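You operate a simulated robot arm through the tools that you are given. There is no shell and no other tool.

The job below is to be done with a simulated robot arm. You get a single attempt, and the scene is never put back.

JOB
Put things in order on the top of the wash bench. At the end: the blue pale filter is in the silver basket; the red plug gauge from the top of the wash bench stands where the blue pale filter stood; the silver square insert from the top of the wash bench stands where the red plug gauge stood; the silver gap gauge from the top of the wash bench stands where the silver square insert stood; whatever was shut is shut again. Leave all else as you found it, and nothing knocked over.

It is judged by the outcome, as a careful person would: the job done as asked, and still so three seconds after it is handed in. It fails if anything else is knocked over, pushed out of place, dropped, spilled or broken.

ROBOT AND FRAMES
A 6-joint arm with a two-finger parallel gripper, fixed in place. Base frame: the origin is at the foot of the arm, x ahead of it, y to its left, z up; the work surface is at about z = 0.85. Units: m, degrees, N and s.
With the tool pointing down near the work surface it reaches from about 0.24 to 0.64 m from the base axis. Its first joint turns from -66.0 to 66.0 degrees. Payload 2.7 kg.
Tool frame: the origin (TCP) lies between the finger pads and is the grasp point; the fingertips stand 0.023 m ahead of it; z points along the fingers, y is the line along which they close. The gripper opens to 0.094 m. The fingers are 0.038 m wide and 0.01 m thick; the gripper's body (0.054 by 0.096 m) begins 0.039 m behind the TCP.
Orientation is that of the tool frame in the base frame, as [roll, pitch, yaw] about the fixed x, y, z axes, in that order (R = Rz(yaw) Ry(pitch) Rx(roll)). With the fingers straight down and closing along the base's y, the tool's x points along the base's -x, its y along +y and its z along -z.

CONTROLS
- The arm moves only by the tool move_arm. Its argument "series" is a list of rows, each a list of 7 numbers: the shift along the tool's x, y, z in units of 500 mm (1.0 is 500 mm), then the turn, a rotation vector about the tool's x, y, z in units of 60 degrees (1.0 is 60 degrees), then the gripper command, from -1 (fully open) to 1 (shut), values between in proportion. In form: [[tx, ty, tz, ax, ay, az, fingers], ...]. A call has 1 to 20 rows; each row is the pose to reach, as a shift and turn from the pose commanded when the call began, along the tool's axes at that moment. A call with a number of a shift or a turn outside -1 to 1 is refused whole. Each row takes 0.2 s and may step no farther than 0.05 m and 8.6 degrees from the row before; otherwise, or with a gripper value out of range, the whole call is refused. Where a pose cannot be reached the arm comes as near as it can. A force on the tool above 40 N (or 10 N above the force at the start of the call, whichever is more), or a blocked arm, ends the call early, and 0.2 s more pass. The fingers move at their own pace (about 0.045 m/s each) and stop on an object; they squeeze with about 38 N. The grip force told is the motor's: it shows also when the fingers shut on nothing. Time passes only in rows, and 0.2 s behind the last, so rows that repeat a pose let the fingers close. It gives the time, the measured TCP pose, the force on the tool (base axes), the opening and the grip force at its end, in the units of the frame above (readings bear some noise), with the torque about the TCP (base axes, N m) and any sound that the robot's microphone picked up.
- Cameras (640 x 400 px; columns grow to the right, rows downward): "scene" is fixed at [0.0695, -0.4243, 1.4129]; the picture's right is [0.84, -0.54, 0.00], its down [-0.27, -0.41, -0.87] and it looks along [0.47, 0.73, -0.49] (base axes); focal length 357 px, centre (320, 200). "wrist" rides on the gripper at [0.086, 0.016, -0.074] in the tool frame; the picture's right is [-0.18, 0.98, 0.00], its down [-0.58, -0.11, -0.81] and it looks along [-0.79, -0.15, 0.59] (tool axes); focal length 243 px, centre (320, 200). There is no depth. A picture from a camera that has moved, and an enlarged one, comes with that camera's place and axes in the base frame and with its lens.
- camera(camera): a new picture of that camera. It takes no simulated time.
- close_up(camera, box): a new picture of the part [left, top, right, bottom] of that camera's present view, enlarged. It takes no simulated time.
- finish_job(): hands the job in; it is judged then, once.

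Places have to be worked out from the pictures, the camera data and where the tool is seen. Open the gripper and draw the arm clear of the work before you hand the job in, unless the task says otherwise.

The tools are called after "Call:" as a command line: name --pt "numbers of a row" for each row, then --argument value for the rest, lists and objects as JSON in quotes. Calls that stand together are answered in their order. move_arm: Moves the arm, as the interface text tells. Its arguments: {"type":"object","properties":{"series":{"type":"array","items":{"type":"array","items":{"type":"number"}}}},"required":["series"]} The other tools are called the same way: camera (camera) takes a picture; close_up (camera, box) takes an enlarged picture of a part of a camera's view; finish_job () hands the job in.

At the start:

```text
time_s: 0.0
ee_pos: [0.3342, 0.2622, 1.2142]
orientation: [180.0, -0.1, -179.9]
ft_force: [-0.3, 0.6, -0.5]
ft_torque: [0.01, 0.02, 0.02]
opening: 0.094
finger_force: 0.1
```

scene: 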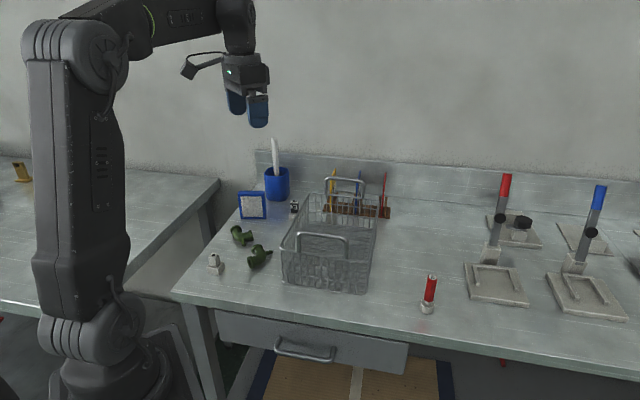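
wrist: 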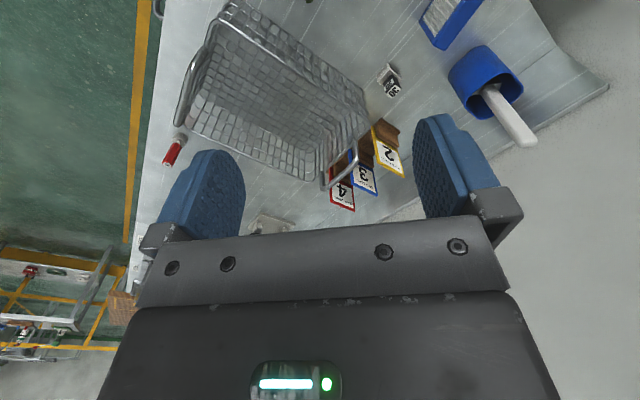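

I start by looking at the scene in detail before moving anything.

Call:
close_up --camera "scene" --box '[170, 130, 410, 300]'

Call:
close_up --camera "scene" --box '[400, 160, 640, 330]'

Call:
close_up --camera "wrist" --box '[130, 0, 610, 240]'

Call:
close_up --camera "scene" --box '[190, 180, 310, 280]'

```text
2.35 times, centred on (290, 215) of scene
camera zoom: at [0.0695, -0.4243, 1.4129], right [0.84, -0.54, 0.0], down [-0.27, -0.41, -0.87], along [0.47, 0.73, -0.49], focal length 840 px, centre (391, 165)
```

zoom: 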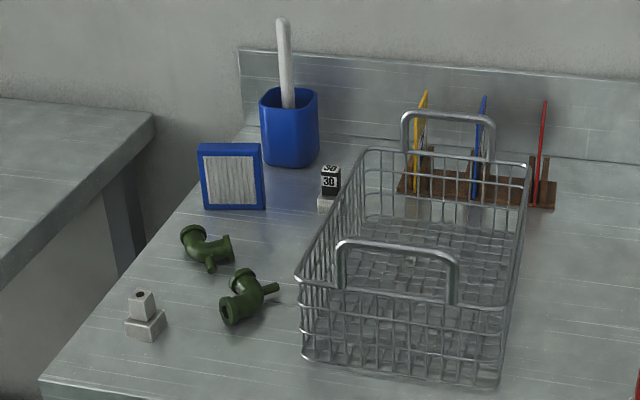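

```text
2.35 times, centred on (520, 245) of scene
camera zoom: at [0.0695, -0.4243, 1.4129], right [0.84, -0.54, 0.0], down [-0.27, -0.41, -0.87], along [0.47, 0.73, -0.49], focal length 840 px, centre (-151, 94)
```

zoom: 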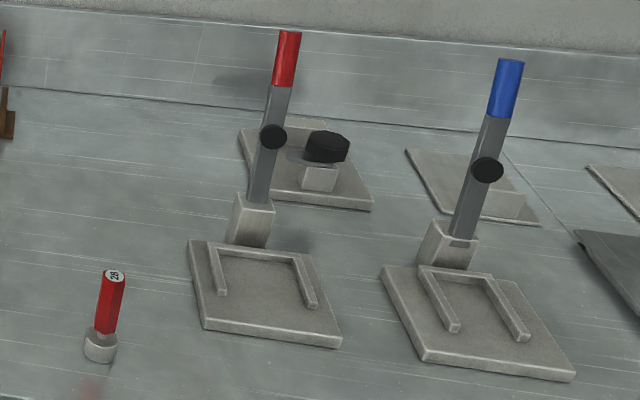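

```text
1.33 times, centred on (370, 120) of wrist
camera zoom: at [0.2478, 0.2779, 1.2888], right [0.18, 0.98, 0.0], down [0.58, -0.11, 0.81], along [0.79, -0.15, -0.59], focal length 324 px, centre (253, 307)
```

zoom: 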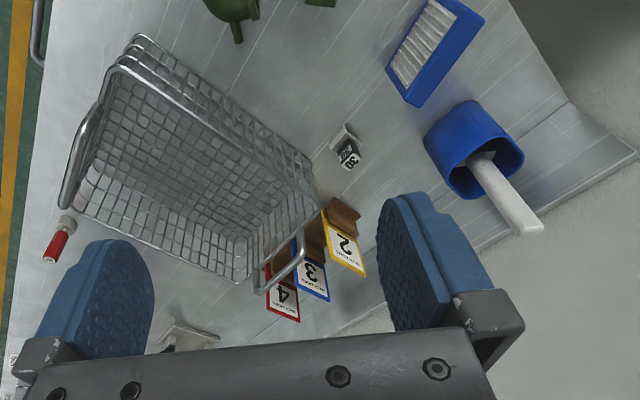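

```text
4.00 times, centred on (250, 230) of scene
camera zoom: at [0.0695, -0.4243, 1.4129], right [0.84, -0.54, 0.0], down [-0.27, -0.41, -0.87], along [0.47, 0.73, -0.49], focal length 1428 px, centre (600, 80)
```

zoom: 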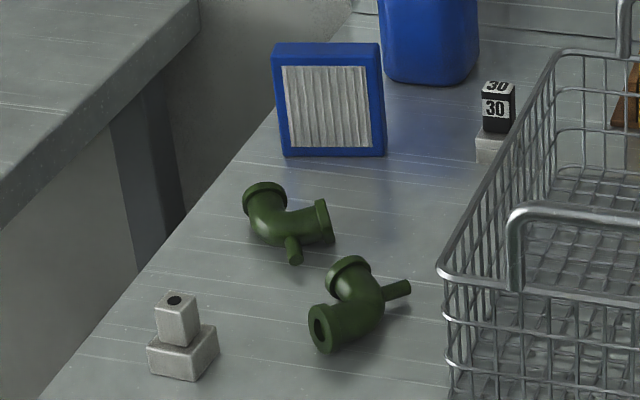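

The scene shows the filter panel near (0.385, 0.426), the red plug gauge near (0.543, -0.096), the square insert near (0.218, 0.264), and the gap gauge near (0.48, 0.36). I tilt the tool in free space so that the wrist camera looks down on these for a better measurement.

Call:
move_arm --pt "0 0 0 0 0.12 0 -1" --pt "0 0 0 0 0.24 0 -1" --pt "0 0 0 0 0.36 0 -1" --pt "0 0 0 0 0.48 0 -1" --pt "0 0 0 0 0.6 0 -1" --pt "0 0 0 0 0.6 0 -1"

Call:
camera --camera "wrist"

```text
time_s: 1.4
ee_pos: [0.3123, 0.2568, 1.1809]
orientation: [179.8, -35.8, 180.0]
ft_force: [-0.2, -0.4, -0.3]
ft_torque: [0.03, 0.02, 0.01]
opening: 0.0941
finger_force: 0.0
out of reach, approached as far as the arm can: row 4, 5, 6
```

```text
taken
camera wrist: at [0.2863, 0.2736, 1.2911], right [0.15, 0.98, -0.11], down [0.94, -0.11, 0.31], along [0.29, -0.15, -0.94], focal length 243 px, centre (320, 200)
```

wrist: 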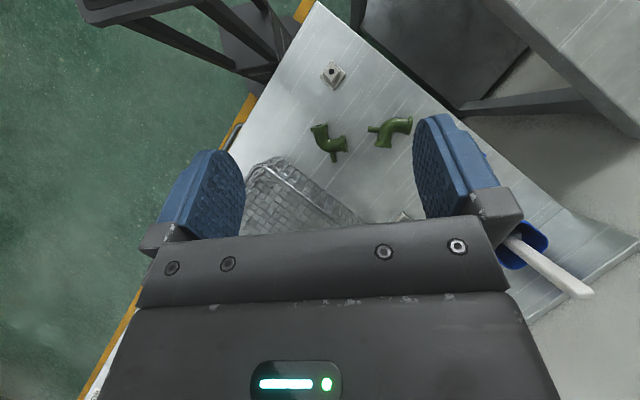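

This view shows the insert and the elbows well from above. I take enlargements here to measure the insert.

Call:
close_up --camera "wrist" --box '[290, 45, 386, 105]'

Call:
close_up --camera "wrist" --box '[230, 40, 430, 165]'

```text
6.67 times, centred on (338, 75) of wrist
camera zoom: at [0.2863, 0.2736, 1.2911], right [0.15, 0.98, -0.11], down [0.94, -0.11, 0.31], along [0.29, -0.15, -0.94], focal length 1618 px, centre (200, 1033)
```

zoom: 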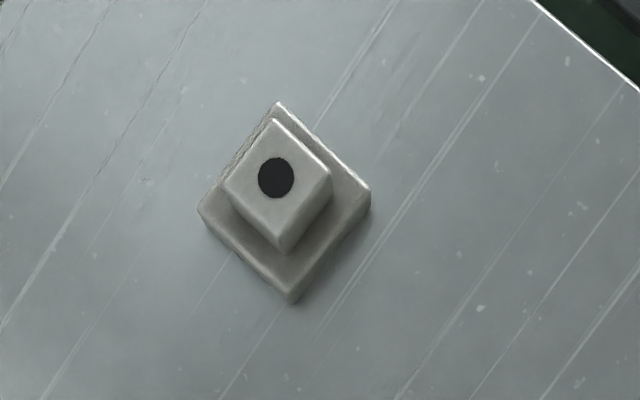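

```text
3.20 times, centred on (330, 102) of wrist
camera zoom: at [0.2863, 0.2736, 1.2911], right [0.15, 0.98, -0.11], down [0.94, -0.11, 0.31], along [0.29, -0.15, -0.94], focal length 776 px, centre (288, 512)
```

zoom: 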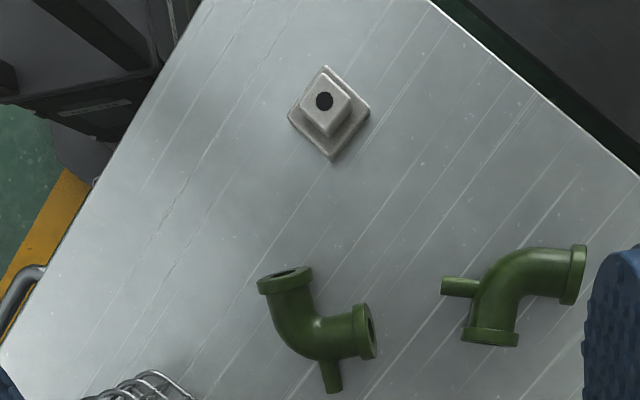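

The insert's footprint centre works out at about (0.216, 0.258), with its sides turned roughly 40° from the x axis. I now turn the tool back to vertical to see how the commanded pose is carried over.

Call:
move_arm --pt "0 0 0 0 -0.12 0 -1" --pt "0 0 0 0 -0.24 0 -1" --pt "0 0 0 0 -0.36 0 -1" --pt "0 0 0 0 -0.48 0 -1" --pt "0 0 0 0 -0.595 0 -1" --pt "0 0 0 0 -0.595 0 -1"

```text
time_s: 2.8
ee_pos: [0.3125, 0.2569, 1.1805]
orientation: [180.0, -0.2, -179.9]
ft_force: [0.3, 0.5, 0.0]
ft_torque: [0.0, 0.0, 0.01]
opening: 0.0942
finger_force: 0.0
```

The commanded pose follows the reached pose, which is what I needed to know. Next I yaw the tool by 35° to look along the bench toward the filter and the gap gauge.

Call:
move_arm --pt "0.01 0.01 0 0 0 -0.12 -1" --pt "0.02 0.02 0 0 0 -0.24 -1" --pt "0.03 0.03 0 0 0 -0.36 -1" --pt "0.04 0.04 0 0 0 -0.48 -1" --pt "0.04 0.05 0 0 0 -0.583 -1" --pt "0.04 0.05 0 0 0 -0.583 -1"

Call:
camera --camera "wrist"

```text
time_s: 4.2
ee_pos: [0.2918, 0.2819, 1.1816]
orientation: [179.8, -0.2, -144.8]
ft_force: [-0.7, -0.5, 0.7]
ft_torque: [0.01, 0.01, -0.01]
opening: 0.0939
finger_force: 0.1
```

```text
taken
camera wrist: at [0.2128, 0.2461, 1.2556], right [-0.41, 0.91, 0.0], down [0.54, 0.24, 0.8], along [0.73, 0.33, -0.59], focal length 243 px, centre (320, 200)
```

wrist: 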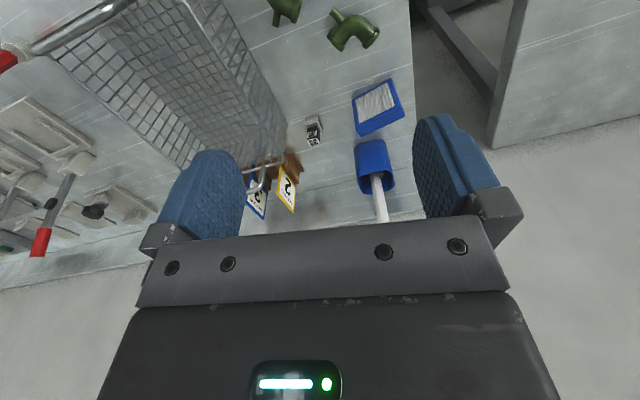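

The filter, gap gauge, cup and elbows are all in view now. I enlarge each of them for measurement.

Call:
close_up --camera "wrist" --box '[330, 65, 426, 145]'

Call:
close_up --camera "wrist" --box '[276, 95, 356, 155]'

Call:
close_up --camera "wrist" --box '[60, 0, 380, 200]'

```text
5.00 times, centred on (378, 105) of wrist
camera zoom: at [0.2128, 0.2461, 1.2556], right [-0.41, 0.91, 0.0], down [0.54, 0.24, 0.8], along [0.73, 0.33, -0.59], focal length 1213 px, centre (30, 675)
```

zoom: 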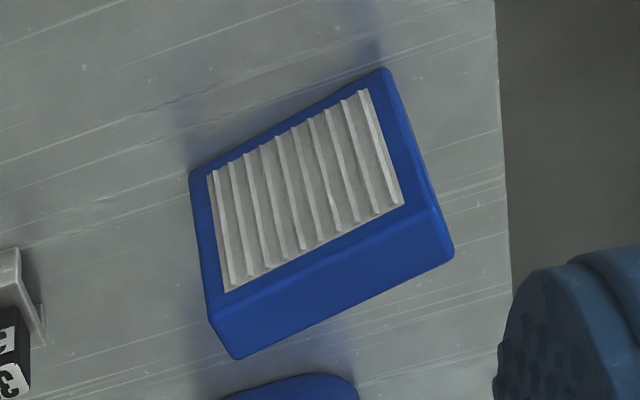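

```text
6.67 times, centred on (316, 125) of wrist
camera zoom: at [0.2128, 0.2461, 1.2556], right [-0.41, 0.91, 0.0], down [0.54, 0.24, 0.8], along [0.73, 0.33, -0.59], focal length 1618 px, centre (347, 700)
```

zoom: 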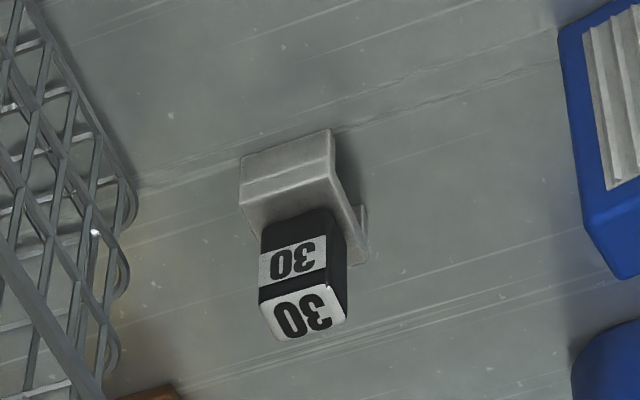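

```text
2.00 times, centred on (220, 100) of wrist
camera zoom: at [0.2128, 0.2461, 1.2556], right [-0.41, 0.91, 0.0], down [0.54, 0.24, 0.8], along [0.73, 0.33, -0.59], focal length 485 px, centre (520, 400)
```

zoom: 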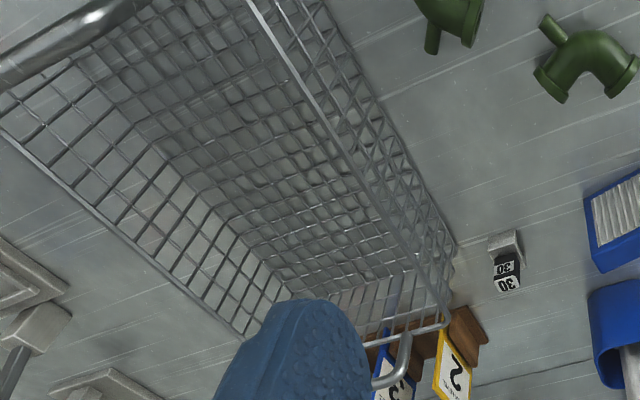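

From the wrist view I get the filter centre at about (0.387, 0.428), 0.08 m tall, 0.02 m thick, with its face normal near azimuth 56°. The gap gauge centre is about (0.487, 0.358) and the basket centre about (0.487, 0.161). I move high above the filter and start turning so the fingers will close across its thickness.

Call:
move_arm --pt "-0.0405 0.016 0.025 0 0 0.125 -1" --pt "-0.081 0.032 0.05 0 0 0.25 -1" --pt "-0.121 0.048 0.075 0 0 0.375 -1" --pt "-0.162 0.0645 0.1 0 0 0.5 -1" --pt "-0.202 0.0805 0.12 0 0 0.625 -1" --pt "-0.243 0.097 0.14 0 0 0.75 -1" --pt "-0.283 0.113 0.16 0 0 0.875 -1" --pt "-0.3236 0.129 0.18 0 0 1.0 -1" --pt "-0.3236 0.129 0.18 0 0 1.0 -1"

Call:
camera --camera "wrist"

Call:
camera --camera "scene"

```text
time_s: 6.2
ee_pos: [0.3861, 0.428, 1.0905]
orientation: [-179.9, -0.3, 154.8]
ft_force: [-0.2, -1.1, -0.4]
ft_torque: [0.02, 0.02, 0.01]
opening: 0.094
finger_force: 0.1
```

```text
taken
camera wrist: at [0.3158, 0.48, 1.1653], right [0.58, 0.81, 0.0], down [0.48, -0.35, 0.8], along [0.65, -0.47, -0.59], focal length 243 px, centre (320, 200)
```

wrist: 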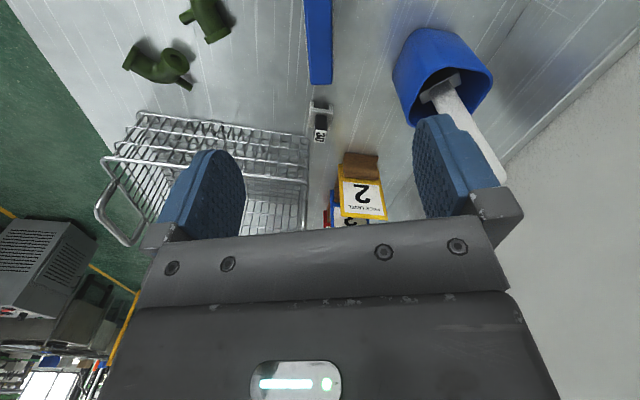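

```text
taken
```

scene: 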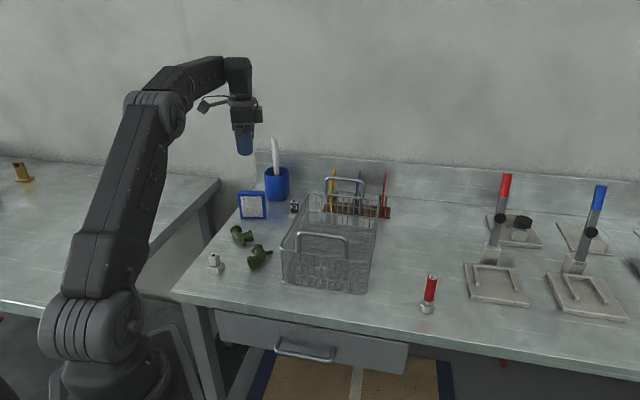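

The filter sits between the fingers at the top of the wrist picture. I enlarge that part to refine its centre and angle.

Call:
close_up --camera "wrist" --box '[264, 0, 392, 90]'

Call:
close_up --camera "wrist" --box '[288, 90, 368, 150]'

```text
4.44 times, centred on (328, 45) of wrist
camera zoom: at [0.3158, 0.48, 1.1653], right [0.58, 0.81, 0.0], down [0.48, -0.35, 0.8], along [0.65, -0.47, -0.59], focal length 1078 px, centre (284, 889)
```

zoom: 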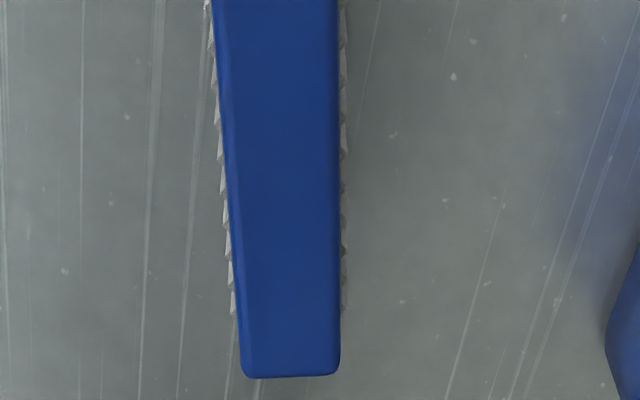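

```text
6.67 times, centred on (328, 120) of wrist
camera zoom: at [0.3158, 0.48, 1.1653], right [0.58, 0.81, 0.0], down [0.48, -0.35, 0.8], along [0.65, -0.47, -0.59], focal length 1618 px, centre (267, 733)
```

zoom: 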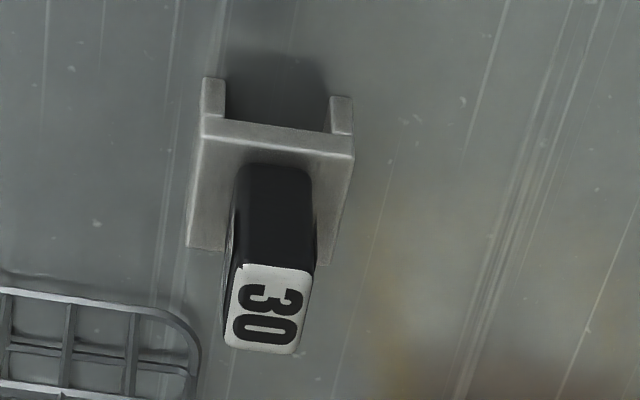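

The refined filter centre is (0.387, 0.428.5) at azimuth -33.5° along its width, with its top at z ≈ 0.931. I finish the turn, narrow the opening to about 0.06 m and descend to grip it near its top, at TCP z ≈ 0.915.

Call:
move_arm --pt "0 0 0.02 0 0 0.069 -0.28" --pt "-0.001 0 0.06 0 0 0.138 -0.28" --pt "-0.001 0 0.12 0 0 0.138 -0.28" --pt "-0.001 0 0.18 0 0 0.138 -0.28" --pt "-0.001 0 0.22 0 0 0.138 -0.28" --pt "-0.001 0 0.22 0 0 0.138 -0.28"

Call:
camera --camera "wrist"

Call:
close_up --camera "scene" --box '[180, 100, 340, 200]'

```text
time_s: 7.6
ee_pos: [0.3858, 0.4265, 0.9798]
orientation: [-179.9, -0.3, 146.7]
ft_force: [0.7, 1.1, 0.8]
ft_torque: [0.0, 0.01, 0.0]
opening: 0.0602
finger_force: 0.1
```

```text
taken
camera wrist: at [0.324, 0.4885, 1.054], right [0.69, 0.72, 0.0], down [0.43, -0.41, 0.8], along [0.58, -0.56, -0.59], focal length 243 px, centre (320, 200)
```

wrist: 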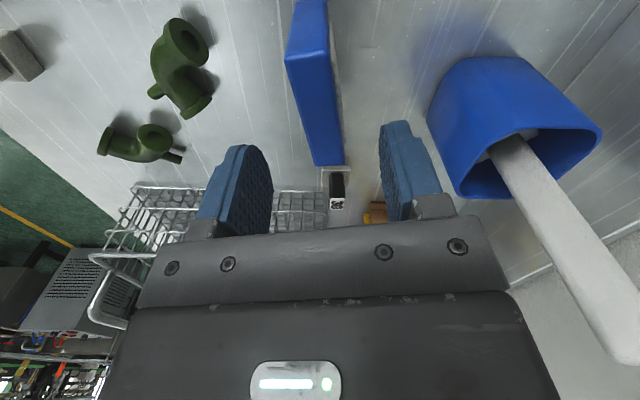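

```text
4.00 times, centred on (260, 150) of scene
camera zoom: at [0.0695, -0.4243, 1.4129], right [0.84, -0.54, 0.0], down [-0.27, -0.41, -0.87], along [0.47, 0.73, -0.49], focal length 1428 px, centre (560, 400)
```

zoom: 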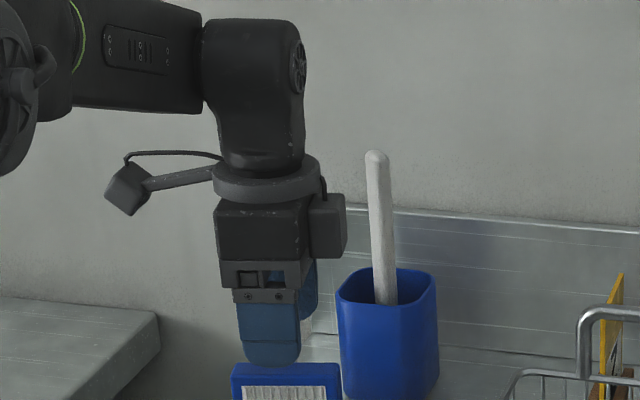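

The fingers straddle the filter evenly, and the cup and its brush are well clear. I descend the last 0.065 m and close on the filter.

Call:
move_arm --pt "0 0.003 0.05 0 0 0 -0.28" --pt "0 0.0044 0.1 0 0 0 -0.28" --pt "0 0.0044 0.13 0 0 0 -0.28" --pt "0 0.0044 0.13 0 0 0 -0.28" --pt "0 0.0044 0.13 0 0 0 0.4" --pt "0 0.0044 0.13 0 0 0 1" --pt "0 0.0044 0.13 0 0 0 1" --pt "0 0.0044 0.13 0 0 0 1" --pt "0 0.0044 0.13 0 0 0 1"

Call:
camera --camera "wrist"

```text
time_s: 9.6
ee_pos: [0.387, 0.4288, 0.9162]
orientation: [-179.9, -0.4, 146.7]
ft_force: [0.5, -0.3, -0.6]
ft_torque: [0.03, 0.03, -0.02]
opening: 0.0213
finger_force: 37.9
```

```text
taken
camera wrist: at [0.3244, 0.4905, 0.9899], right [0.69, 0.72, 0.0], down [0.43, -0.41, 0.8], along [0.58, -0.56, -0.59], focal length 243 px, centre (320, 200)
```

wrist: 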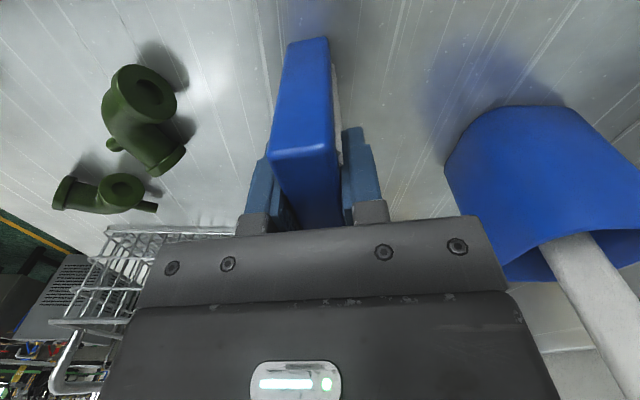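

The filter is held firmly, with an opening of 0.0213 m and a grip force of 38 N. I lift it straight up to TCP z ≈ 1.13, so that its bottom passes over the basket handles.

Call:
move_arm --pt "0 0 -0.02 0 0 0 1" --pt "0 0 -0.06 0 0 0 1" --pt "0 0 -0.13 0 0 0 1" --pt "0 0 -0.2 0 0 0 1" --pt "0 0 -0.28 0 0 0 1" --pt "0 0 -0.36 0 0 0 1" --pt "0 0 -0.43 0 0 0 1" --pt "0 0 -0.43 0 0 0 1"

Call:
camera --camera "wrist"

Call:
close_up --camera "scene" --box '[260, 160, 420, 310]'

```text
time_s: 11.4
ee_pos: [0.3894, 0.4284, 1.1313]
orientation: [-179.8, -0.3, 146.7]
ft_force: [0.0, -0.3, -1.2]
ft_torque: [-0.03, 0.02, 0.01]
opening: 0.0214
finger_force: 37.4
```

```text
taken
camera wrist: at [0.3263, 0.4904, 1.2052], right [0.69, 0.72, 0.0], down [0.43, -0.41, 0.8], along [0.58, -0.56, -0.59], focal length 243 px, centre (320, 200)
```

wrist: 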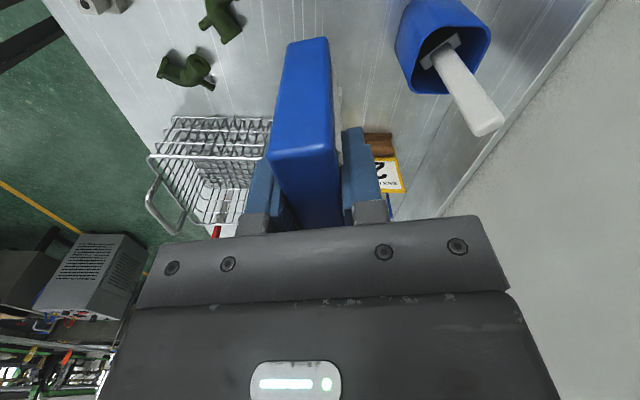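

```text
2.67 times, centred on (340, 235) of scene
camera zoom: at [0.0695, -0.4243, 1.4129], right [0.84, -0.54, 0.0], down [-0.27, -0.41, -0.87], along [0.47, 0.73, -0.49], focal length 952 px, centre (267, 107)
```

zoom: 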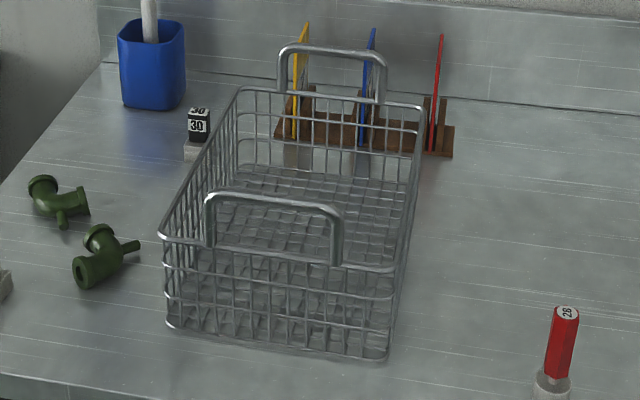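

The rim corners put the basket centre at about (0.490, 0.161), with its long axis at azimuth 44° and the handle tops at about z = 1.0. I carry the filter over at height and turn it square to the basket.

Call:
move_arm --pt "-0.03 -0.022 0 0 0 0.02 1" --pt "-0.09 -0.066 0 0 0 0.05 1" --pt "-0.16 -0.117 0 0 0 0.09 1" --pt "-0.23 -0.168 0 0 0 0.13 1" --pt "-0.3 -0.219 0 0 0 0.17 1" --pt "-0.37 -0.27 0 0 0 0.21 1" --pt "-0.43 -0.314 0 0 0 0.21 1" --pt "-0.4604 -0.3365 0 0 0 0.21 1" --pt "-0.4604 -0.3365 0 0 0 0.21 1"

Call:
camera --camera "wrist"

Call:
camera --camera "scene"

```text
time_s: 13.4
ee_pos: [0.4885, 0.1623, 1.1313]
orientation: [-179.8, -0.2, 134.1]
ft_force: [0.4, -0.5, -0.1]
ft_torque: [0.03, 0.01, 0.03]
opening: 0.0215
finger_force: 37.9
```

```text
taken
camera wrist: at [0.4414, 0.2363, 1.205], right [0.83, 0.55, 0.0], down [0.33, -0.49, 0.8], along [0.44, -0.67, -0.59], focal length 243 px, centre (320, 200)
```

wrist: 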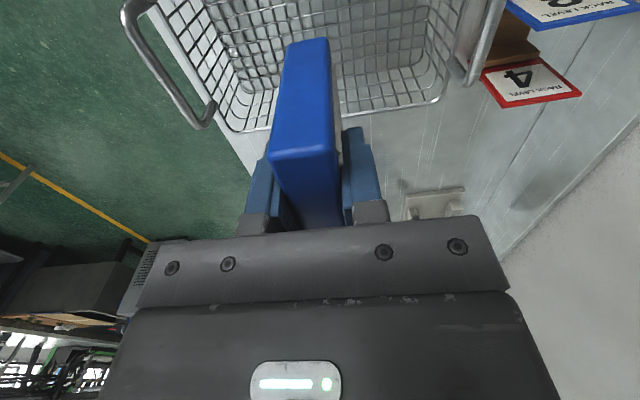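

```text
taken
```

scene: 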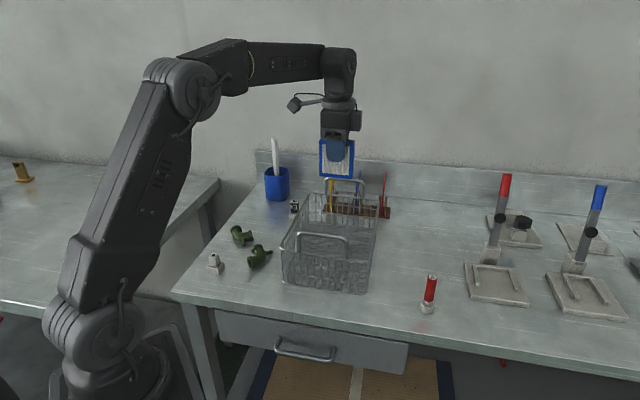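

The filter is centred over the basket, with about 0.056 m clearance to the long sides and the handles well off to either end. I lower it to about 0.02 m above the expected floor.

Call:
move_arm --pt "0 0 0.04 0 0 0 1" --pt "0 0 0.1 0 0 0 1" --pt "0 0 0.16 0 0 0 1" --pt "0 0 0.22 0 0 0 1" --pt "0 0 0.28 0 0 0 1" --pt "0 0 0.34 0 0 0 1" --pt "0 0 0.38 0 0 0 1" --pt "0 0 0.38 0 0 0 1"

Call:
camera --camera "wrist"

Call:
close_up --camera "scene" --box '[260, 130, 420, 310]'

```text
time_s: 15.2
ee_pos: [0.4885, 0.1614, 0.9403]
orientation: [-179.8, -0.2, 134.1]
ft_force: [0.5, -0.4, 0.1]
ft_torque: [-0.01, -0.01, 0.01]
opening: 0.0215
finger_force: 38.1
```

```text
taken
camera wrist: at [0.4405, 0.2357, 1.0142], right [0.83, 0.55, 0.0], down [0.33, -0.49, 0.8], along [0.44, -0.67, -0.59], focal length 243 px, centre (320, 200)
```

wrist: 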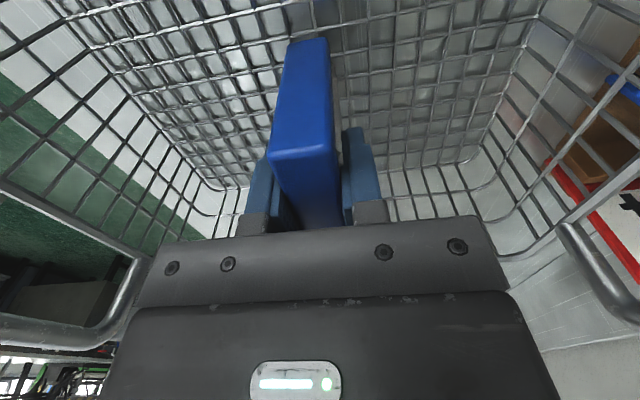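

```text
2.22 times, centred on (340, 220) of scene
camera zoom: at [0.0695, -0.4243, 1.4129], right [0.84, -0.54, 0.0], down [-0.27, -0.41, -0.87], along [0.47, 0.73, -0.49], focal length 794 px, centre (276, 156)
```

zoom: 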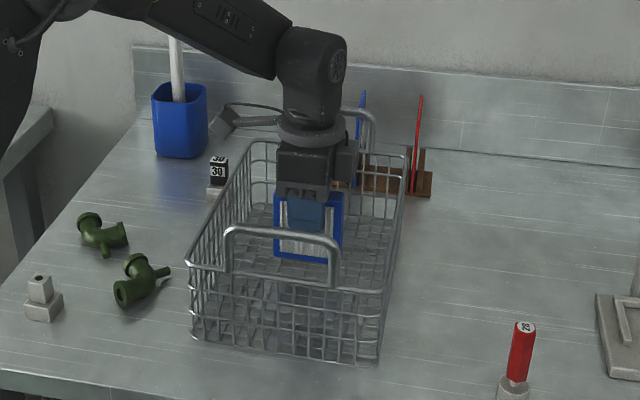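

The filter hangs clear inside the basket. I lower it slowly in 2 to 3 mm steps, watching for floor contact.

Call:
move_arm --pt "0 0 0.005 0 0 0 1" --pt "0 0 0.01 0 0 0 1" --pt "0 0 0.015 0 0 0 1" --pt "0 0 0.02 0 0 0 1" --pt "0 0 0.024 0 0 0 1" --pt "0 0 0.028 0 0 0 1"

```text
time_s: 16.6
ee_pos: [0.4888, 0.162, 0.9252]
orientation: [-179.8, -0.2, 134.1]
ft_force: [-0.6, -0.3, -0.9]
ft_torque: [-0.01, -0.02, 0.02]
opening: 0.0214
finger_force: 37.7
```

No contact at TCP z = 0.925, so I continue down in about 1.5 mm steps.

Call:
move_arm --pt "0 0 0.003 0 0 0 1" --pt "0 0 0.006 0 0 0 1"

Call:
close_up --camera "wrist" --box '[180, 0, 460, 180]'

```text
time_s: 17.2
ee_pos: [0.4874, 0.1625, 0.9228]
orientation: [-179.8, -0.2, 134.1]
ft_force: [-0.4, 0.6, -0.1]
ft_torque: [0.0, -0.01, -0.01]
opening: 0.0214
finger_force: 37.8
```

```text
2.22 times, centred on (320, 90) of wrist
camera zoom: at [0.4405, 0.2361, 0.9971], right [0.83, 0.55, 0.0], down [0.33, -0.49, 0.8], along [0.44, -0.67, -0.59], focal length 539 px, centre (320, 444)
```

zoom: 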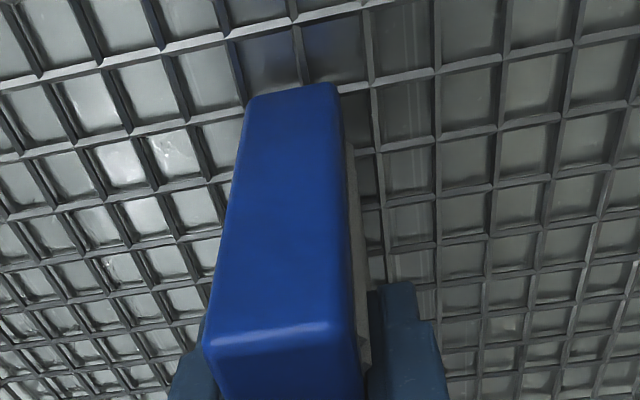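

Still no contact at 0.9228, so I keep going in 1 mm steps.

Call:
move_arm --pt "0 0 0.002 0 0 0 1" --pt "0 0 0.004 0 0 0 1"

```text
time_s: 17.8
ee_pos: [0.4883, 0.1625, 0.9202]
orientation: [-179.8, -0.2, 134.1]
ft_force: [-0.7, 0.5, -0.6]
ft_torque: [0.05, 0.03, -0.03]
opening: 0.0213
finger_force: 38.6
```

No contact yet at 0.920. I go on another 2 mm.

Call:
move_arm --pt "0 0 0.002 0 0 0 1" --pt "0 0 0.004 0 0 0 1"

```text
time_s: 18.4
ee_pos: [0.4885, 0.1615, 0.9206]
orientation: [-179.9, -0.2, 134.1]
ft_force: [-3.9, -1.4, 10.5]
ft_torque: [0.1, 0.34, 0.07]
opening: 0.0215
finger_force: 37.8
```

Contact: the upward force rose to 10.5 N at z ≈ 0.9205, so the filter is on the basket floor. I ease up by 1 mm to take off the load and open the fingers moderately.

Call:
move_arm --pt "0 0 -0.0025 0 0 0 1" --pt "0 0 -0.0025 0 0 0 1" --pt "0 0 -0.0025 0 0 0 0.4" --pt "0 0 -0.0025 0 0 0 0.1" --pt "0 0 -0.0025 0 0 0 -0.1" --pt "0 0 -0.0025 0 0 0 -0.1"

Call:
camera --camera "wrist"

Call:
close_up --camera "scene" --box '[280, 150, 400, 300]'

```text
time_s: 19.8
ee_pos: [0.4882, 0.1608, 0.9199]
orientation: [-179.7, -0.2, 134.2]
ft_force: [-0.5, -0.1, -0.2]
ft_torque: [0.0, 0.02, 0.01]
opening: 0.0516
finger_force: 0.0
```

```text
taken
camera wrist: at [0.4403, 0.236, 0.9948], right [0.83, 0.55, 0.0], down [0.33, -0.49, 0.8], along [0.44, -0.67, -0.59], focal length 243 px, centre (320, 200)
```

wrist: 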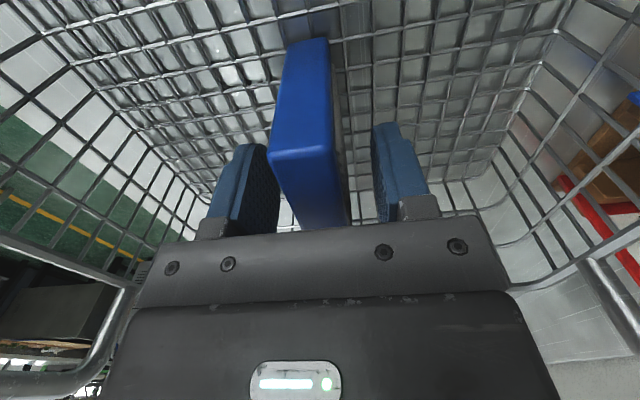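

```text
2.67 times, centred on (340, 225) of scene
camera zoom: at [0.0695, -0.4243, 1.4129], right [0.84, -0.54, 0.0], down [-0.27, -0.41, -0.87], along [0.47, 0.73, -0.49], focal length 952 px, centre (267, 133)
```

zoom: 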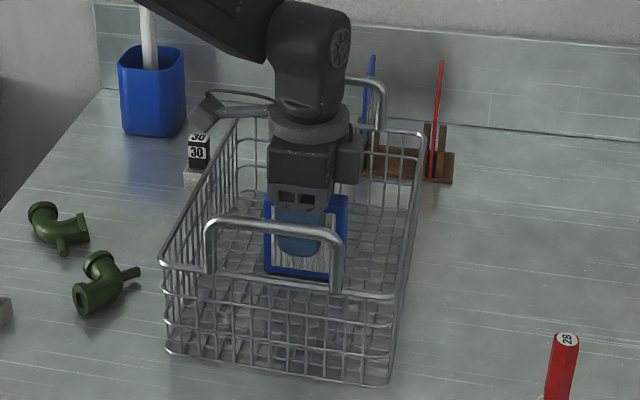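

The filter stands upright in the basket, free of the fingers. I raise the arm straight up, then check it.

Call:
move_arm --pt "0 0 -0.03 0 0 0 -0.1" --pt "0 0 -0.07 0 0 0 -0.1" --pt "0 0 -0.13 0 0 0 -0.1" --pt "0 0 -0.2 0 0 0 -0.1" --pt "0 0 -0.28 0 0 0 -0.1" --pt "0 0 -0.36 0 0 0 -0.1" --pt "0 0 -0.42 0 0 0 -0.1" --pt "0 0 -0.42 0 0 0 -0.1"

Call:
camera --camera "scene"

Call:
camera --camera "wrist"

```text
time_s: 21.6
ee_pos: [0.4896, 0.1604, 1.1309]
orientation: [-179.7, -0.2, 134.2]
ft_force: [0.2, -0.7, 0.6]
ft_torque: [0.01, -0.02, 0.05]
opening: 0.0516
finger_force: 0.1
```

```text
taken
```

scene: 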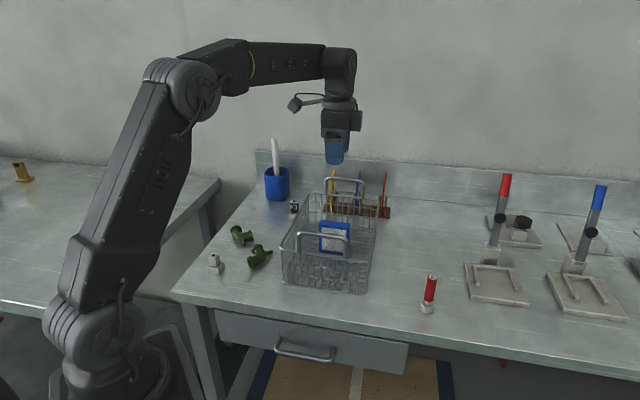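

```text
taken
camera wrist: at [0.4418, 0.2352, 1.2052], right [0.83, 0.55, 0.0], down [0.33, -0.49, 0.8], along [0.44, -0.67, -0.59], focal length 243 px, centre (320, 200)
```

wrist: 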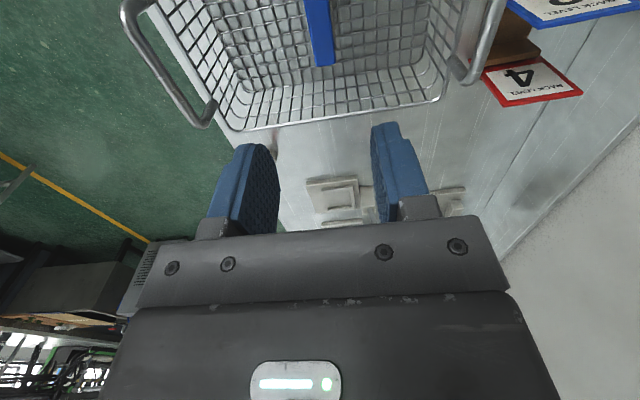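

The filter stands in the basket and everything else looks unchanged. Next is the red plug gauge: I move above its estimated spot (0.543, -0.096), staying high, and look.

Call:
move_arm --pt "-0.04 -0.025 0 0 0 -0.05 -0.1" --pt "-0.11 -0.07 0 0 0 -0.13 -0.1" --pt "-0.18 -0.115 0 0 0 -0.22 -0.1" --pt "-0.25 -0.16 0.01 0 0 -0.31 -0.1" --pt "-0.32 -0.205 0.03 0 0 -0.4 -0.1" --pt "-0.38 -0.243 0.05 0 0 -0.48 -0.1" --pt "-0.43 -0.273 0.07 0 0 -0.513 -0.1" --pt "-0.442 -0.281 0.08 0 0 -0.513 -0.1" --pt "-0.442 -0.281 0.08 0 0 -0.513 -0.1"

Call:
camera --camera "wrist"

Call:
camera --camera "scene"

```text
time_s: 23.6
ee_pos: [0.5418, -0.0943, 1.09]
orientation: [-179.9, -0.2, 165.0]
ft_force: [1.8, -0.2, 0.3]
ft_torque: [-0.01, 0.0, 0.0]
opening: 0.052
finger_force: 0.0
```

```text
taken
camera wrist: at [0.4635, -0.0554, 1.1637], right [0.43, 0.9, 0.0], down [0.54, -0.26, 0.8], along [0.72, -0.35, -0.59], focal length 243 px, centre (320, 200)
```

wrist: 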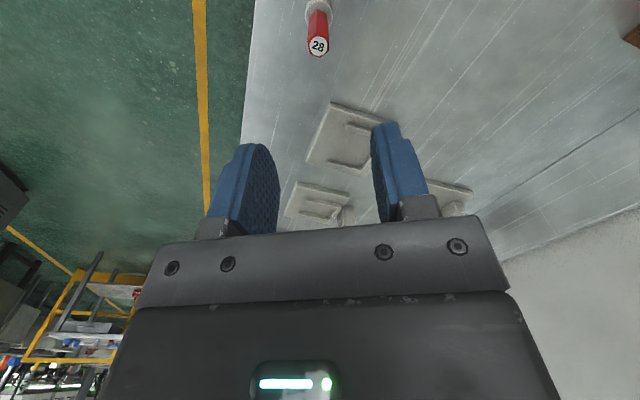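

```text
taken
```

scene: 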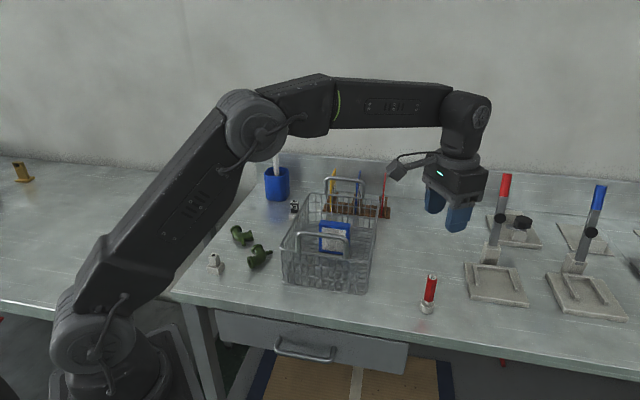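

The plug gauge is seen from above at the top of the picture. I enlarge it to fix its axis.

Call:
close_up --camera "wrist" --box '[272, 0, 368, 60]'

Call:
close_up --camera "scene" --box '[396, 262, 460, 322]'

```text
6.67 times, centred on (320, 30) of wrist
camera zoom: at [0.4635, -0.0554, 1.1637], right [0.43, 0.9, 0.0], down [0.54, -0.26, 0.8], along [0.72, -0.35, -0.59], focal length 1618 px, centre (320, 1333)
```

zoom: 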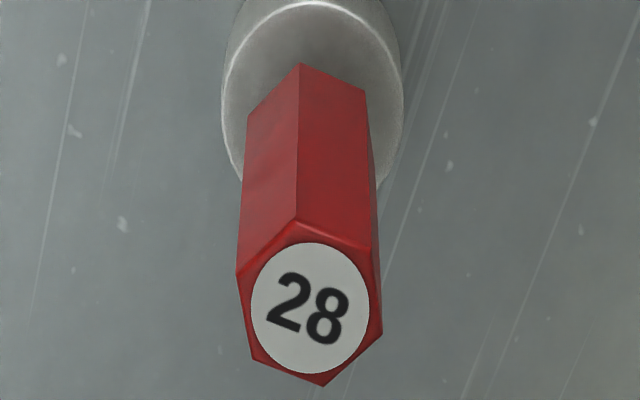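

```text
6.67 times, centred on (428, 292) of scene
camera zoom: at [0.0695, -0.4244, 1.4129], right [0.84, -0.54, 0.0], down [-0.27, -0.41, -0.87], along [0.47, 0.73, -0.49], focal length 2381 px, centre (-400, -413)
```

zoom: 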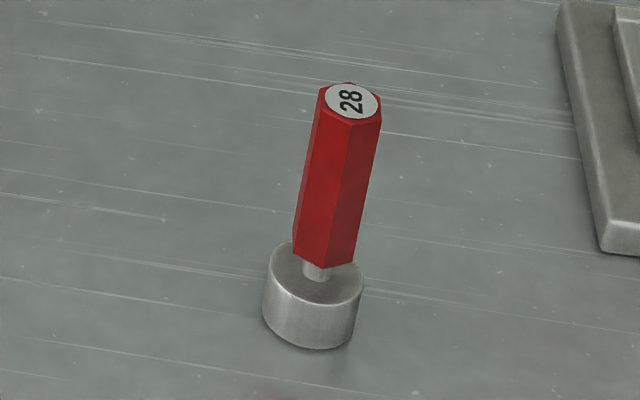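

The hex handle's centre is (0.5405, -0.0935), its top is at z ≈ 0.942, and one pair of flats already lines up with the closing direction. I descend to TCP z ≈ 0.918 with the fingers about 0.05 m open.

Call:
move_arm --pt "0.001 0.0005 0.04 0 0 0 -0.1" --pt "0.002 0.0005 0.1 0 0 0 -0.1" --pt "0.0025 0.0005 0.16 0 0 0 -0.1" --pt "0.0025 0.0005 0.22 0 0 0 -0.1" --pt "0.0025 0.0005 0.25 0 0 0 -0.1" --pt "0.0025 0.0005 0.25 0 0 0 -0.1"

Call:
camera --camera "wrist"

Call:
close_up --camera "scene" --box '[360, 190, 520, 320]'

```text
time_s: 25.0
ee_pos: [0.5399, -0.0941, 0.9637]
orientation: [-179.9, -0.3, 164.9]
ft_force: [-0.1, -0.8, 0.1]
ft_torque: [0.01, 0.01, -0.04]
opening: 0.0515
finger_force: 0.2
```

```text
taken
camera wrist: at [0.4621, -0.0554, 1.0387], right [0.43, 0.9, 0.0], down [0.54, -0.26, 0.8], along [0.72, -0.35, -0.6], focal length 243 px, centre (320, 200)
```

wrist: 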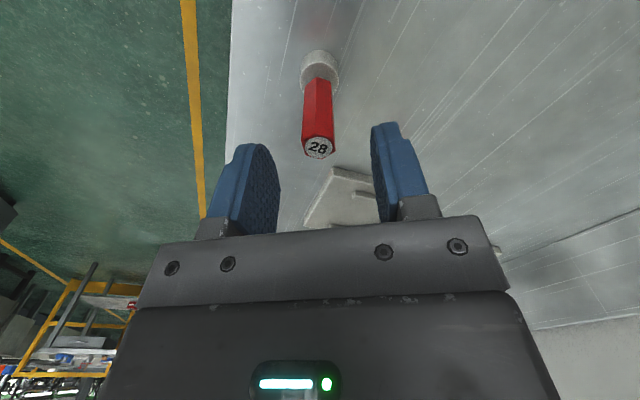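

```text
3.08 times, centred on (440, 255) of scene
camera zoom: at [0.0695, -0.4243, 1.4129], right [0.84, -0.54, 0.0], down [-0.27, -0.41, -0.87], along [0.47, 0.73, -0.49], focal length 1099 px, centre (-49, 31)
```

zoom: 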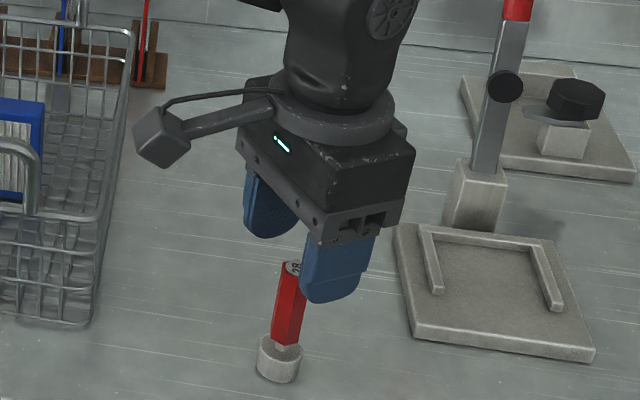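

The gauge is centred between the fingers. I descend to z ≈ 0.918 and close.

Call:
move_arm --pt "0 0 0.03 0 0 0 -0.1" --pt "0 0 0.06 0 0 0 -0.1" --pt "0 0 0.091 0 0 0 -0.1" --pt "0 0 0.091 0 0 0 -0.1" --pt "0 0 0.091 0 0 0 0.4" --pt "0 0 0.091 0 0 0 1" --pt "0 0 0.091 0 0 0 1" --pt "0 0 0.091 0 0 0 1" --pt "0 0 0.091 0 0 0 1"

Call:
camera --camera "wrist"

```text
time_s: 27.0
ee_pos: [0.5397, -0.0946, 0.9178]
orientation: [180.0, -0.3, 164.9]
ft_force: [0.5, -0.5, 0.7]
ft_torque: [-0.06, -0.01, -0.01]
opening: 0.0194
finger_force: 37.5
```

```text
taken
camera wrist: at [0.4617, -0.0555, 0.9937], right [0.43, 0.9, 0.0], down [0.54, -0.26, 0.8], along [0.72, -0.35, -0.6], focal length 243 px, centre (320, 200)
```

wrist: 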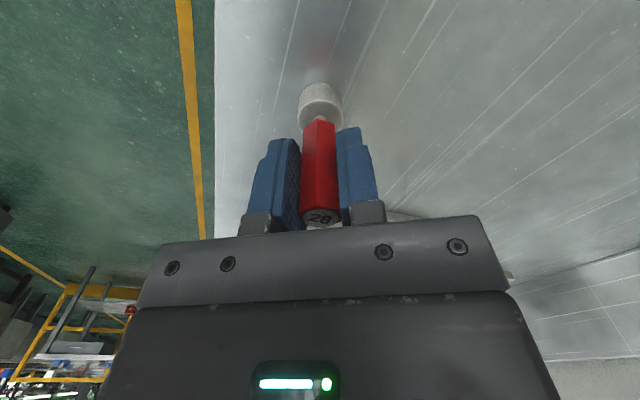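

The plug gauge is gripped at TCP (0.540, -0.0945, 0.918), so I note that as its place. I lift it straight up to z ≈ 1.13.

Call:
move_arm --pt "0 0 -0.01 0 0 0 1" --pt "0 0 -0.04 0 0 0 1" --pt "0 0 -0.1 0 0 0 1" --pt "0 0 -0.17 0 0 0 1" --pt "0 0 -0.25 0 0 0 1" --pt "0 0 -0.33 0 0 0 1" --pt "0 0 -0.4 0 0 0 1" --pt "0 0 -0.424 0 0 0 1" --pt "0 0 -0.424 0 0 0 1"

Call:
camera --camera "wrist"

Call:
camera --camera "scene"

```text
time_s: 29.0
ee_pos: [0.5411, -0.0933, 1.1316]
orientation: [-180.0, -0.4, 164.9]
ft_force: [0.9, 0.0, -2.9]
ft_torque: [0.01, -0.04, -0.02]
opening: 0.0194
finger_force: 38.7
```

```text
taken
camera wrist: at [0.4623, -0.0552, 1.2064], right [0.43, 0.9, 0.0], down [0.54, -0.26, 0.8], along [0.72, -0.35, -0.6], focal length 243 px, centre (320, 200)
```

wrist: 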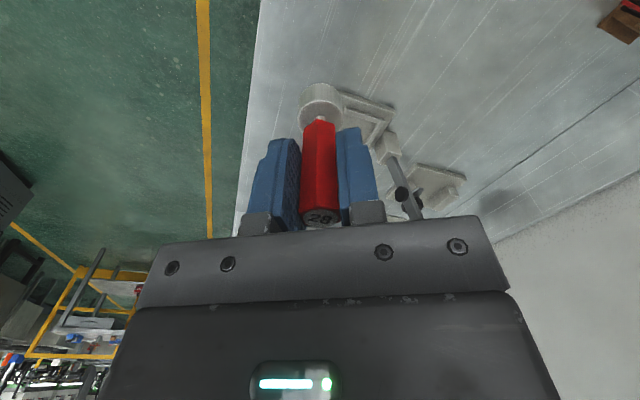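

```text
taken
```

scene: 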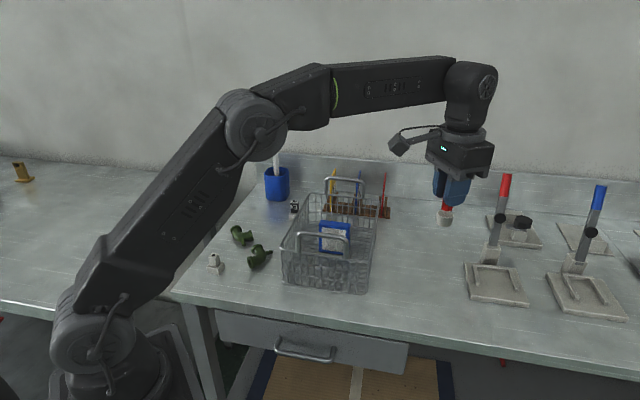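

The scene shows the plug gauge held and clear, with its weight of about 2.9 N on the sensor. I carry it over at constant height to above the filter's former spot (0.387, 0.4285).

Call:
move_arm --pt "0.0171 0.0278 0 0 0 0 1" --pt "0.0456 0.0742 0 0 0 0 1" --pt "0.0854 0.1392 0 0 0 0 1" --pt "0.131 0.2134 0 0 0 0 1" --pt "0.1765 0.2876 0 0 0 0 1" --pt "0.2221 0.3618 0 0 0 0 1" --pt "0.2676 0.4361 0 0 0 0 1" --pt "0.3132 0.5103 0 0 0 0 1" --pt "0.3587 0.5845 0 0 0 0 1" --pt "0.4043 0.6587 0 0 0 0 1" --pt "0.4498 0.733 0 0 0 0 1" --pt "0.4954 0.8072 0 0 0 0 1" --pt "0.5295 0.8629 0 0 0 0 1" --pt "0.558 0.9092 0 0 0 0 1" --pt "0.5694 0.9278 0 0 0 0 1" --pt "0.5694 0.9278 0 0 0 0 1"

Call:
camera --camera "wrist"

Call:
camera --camera "scene"

```text
time_s: 32.4
ee_pos: [0.3855, 0.4287, 1.1336]
orientation: [180.0, -0.3, 165.0]
ft_force: [0.0, -0.1, -2.4]
ft_torque: [-0.05, 0.02, 0.02]
opening: 0.0194
finger_force: 37.6
```

```text
taken
camera wrist: at [0.3078, 0.4669, 1.2076], right [0.43, 0.9, 0.0], down [0.54, -0.26, 0.8], along [0.72, -0.35, -0.6], focal length 243 px, centre (320, 200)
```

wrist: 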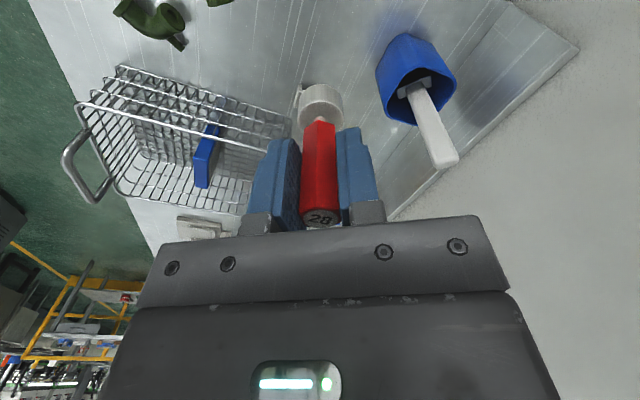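

```text
taken
```

scene: 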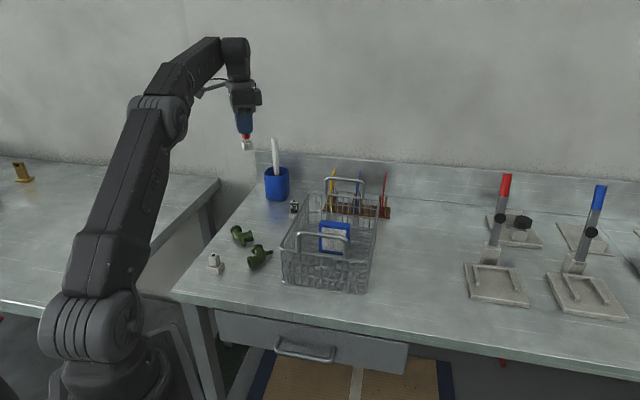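

I'm above the filter's old spot with the gauge upright. I lower it to about 12 mm above the table.

Call:
move_arm --pt "-0.002 0 0.03 0 0 0 1" --pt "-0.002 0 0.09 0 0 0 1" --pt "-0.002 0 0.16 0 0 0 1" --pt "-0.002 0 0.23 0 0 0 1" --pt "-0.002 0 0.3 0 0 0 1" --pt "-0.002 0 0.36 0 0 0 1" --pt "-0.002 0 0.4 0 0 0 1" --pt "-0.002 0 0.406 0 0 0 1" --pt "-0.002 0 0.406 0 0 0 1"

Call:
camera --camera "wrist"

Call:
close_up --camera "scene" --box '[180, 130, 340, 230]'

```text
time_s: 34.4
ee_pos: [0.3859, 0.4282, 0.9282]
orientation: [-179.9, -0.3, 164.9]
ft_force: [0.2, 0.3, -2.1]
ft_torque: [0.03, 0.01, -0.03]
opening: 0.0197
finger_force: 37.9
```

```text
taken
camera wrist: at [0.3085, 0.4667, 1.0034], right [0.43, 0.9, 0.0], down [0.54, -0.26, 0.8], along [0.72, -0.35, -0.6], focal length 243 px, centre (320, 200)
```

wrist: 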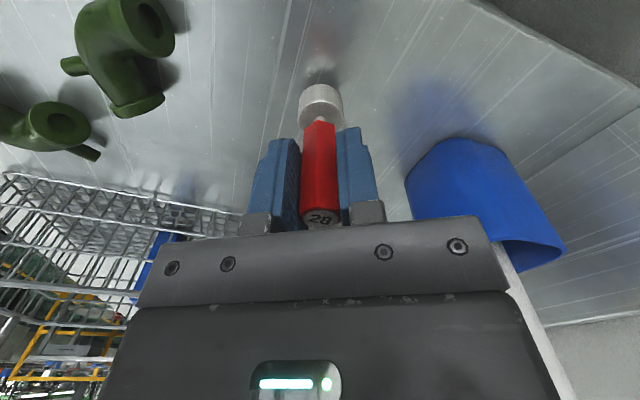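

```text
4.00 times, centred on (260, 180) of scene
camera zoom: at [0.0695, -0.4243, 1.4129], right [0.84, -0.54, 0.0], down [-0.27, -0.41, -0.87], along [0.47, 0.73, -0.49], focal length 1428 px, centre (560, 280)
```

zoom: 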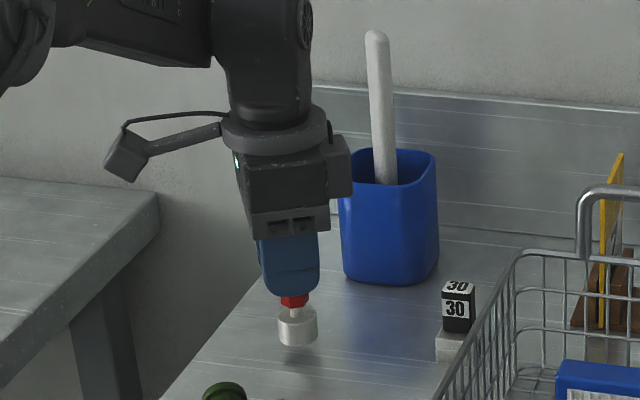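

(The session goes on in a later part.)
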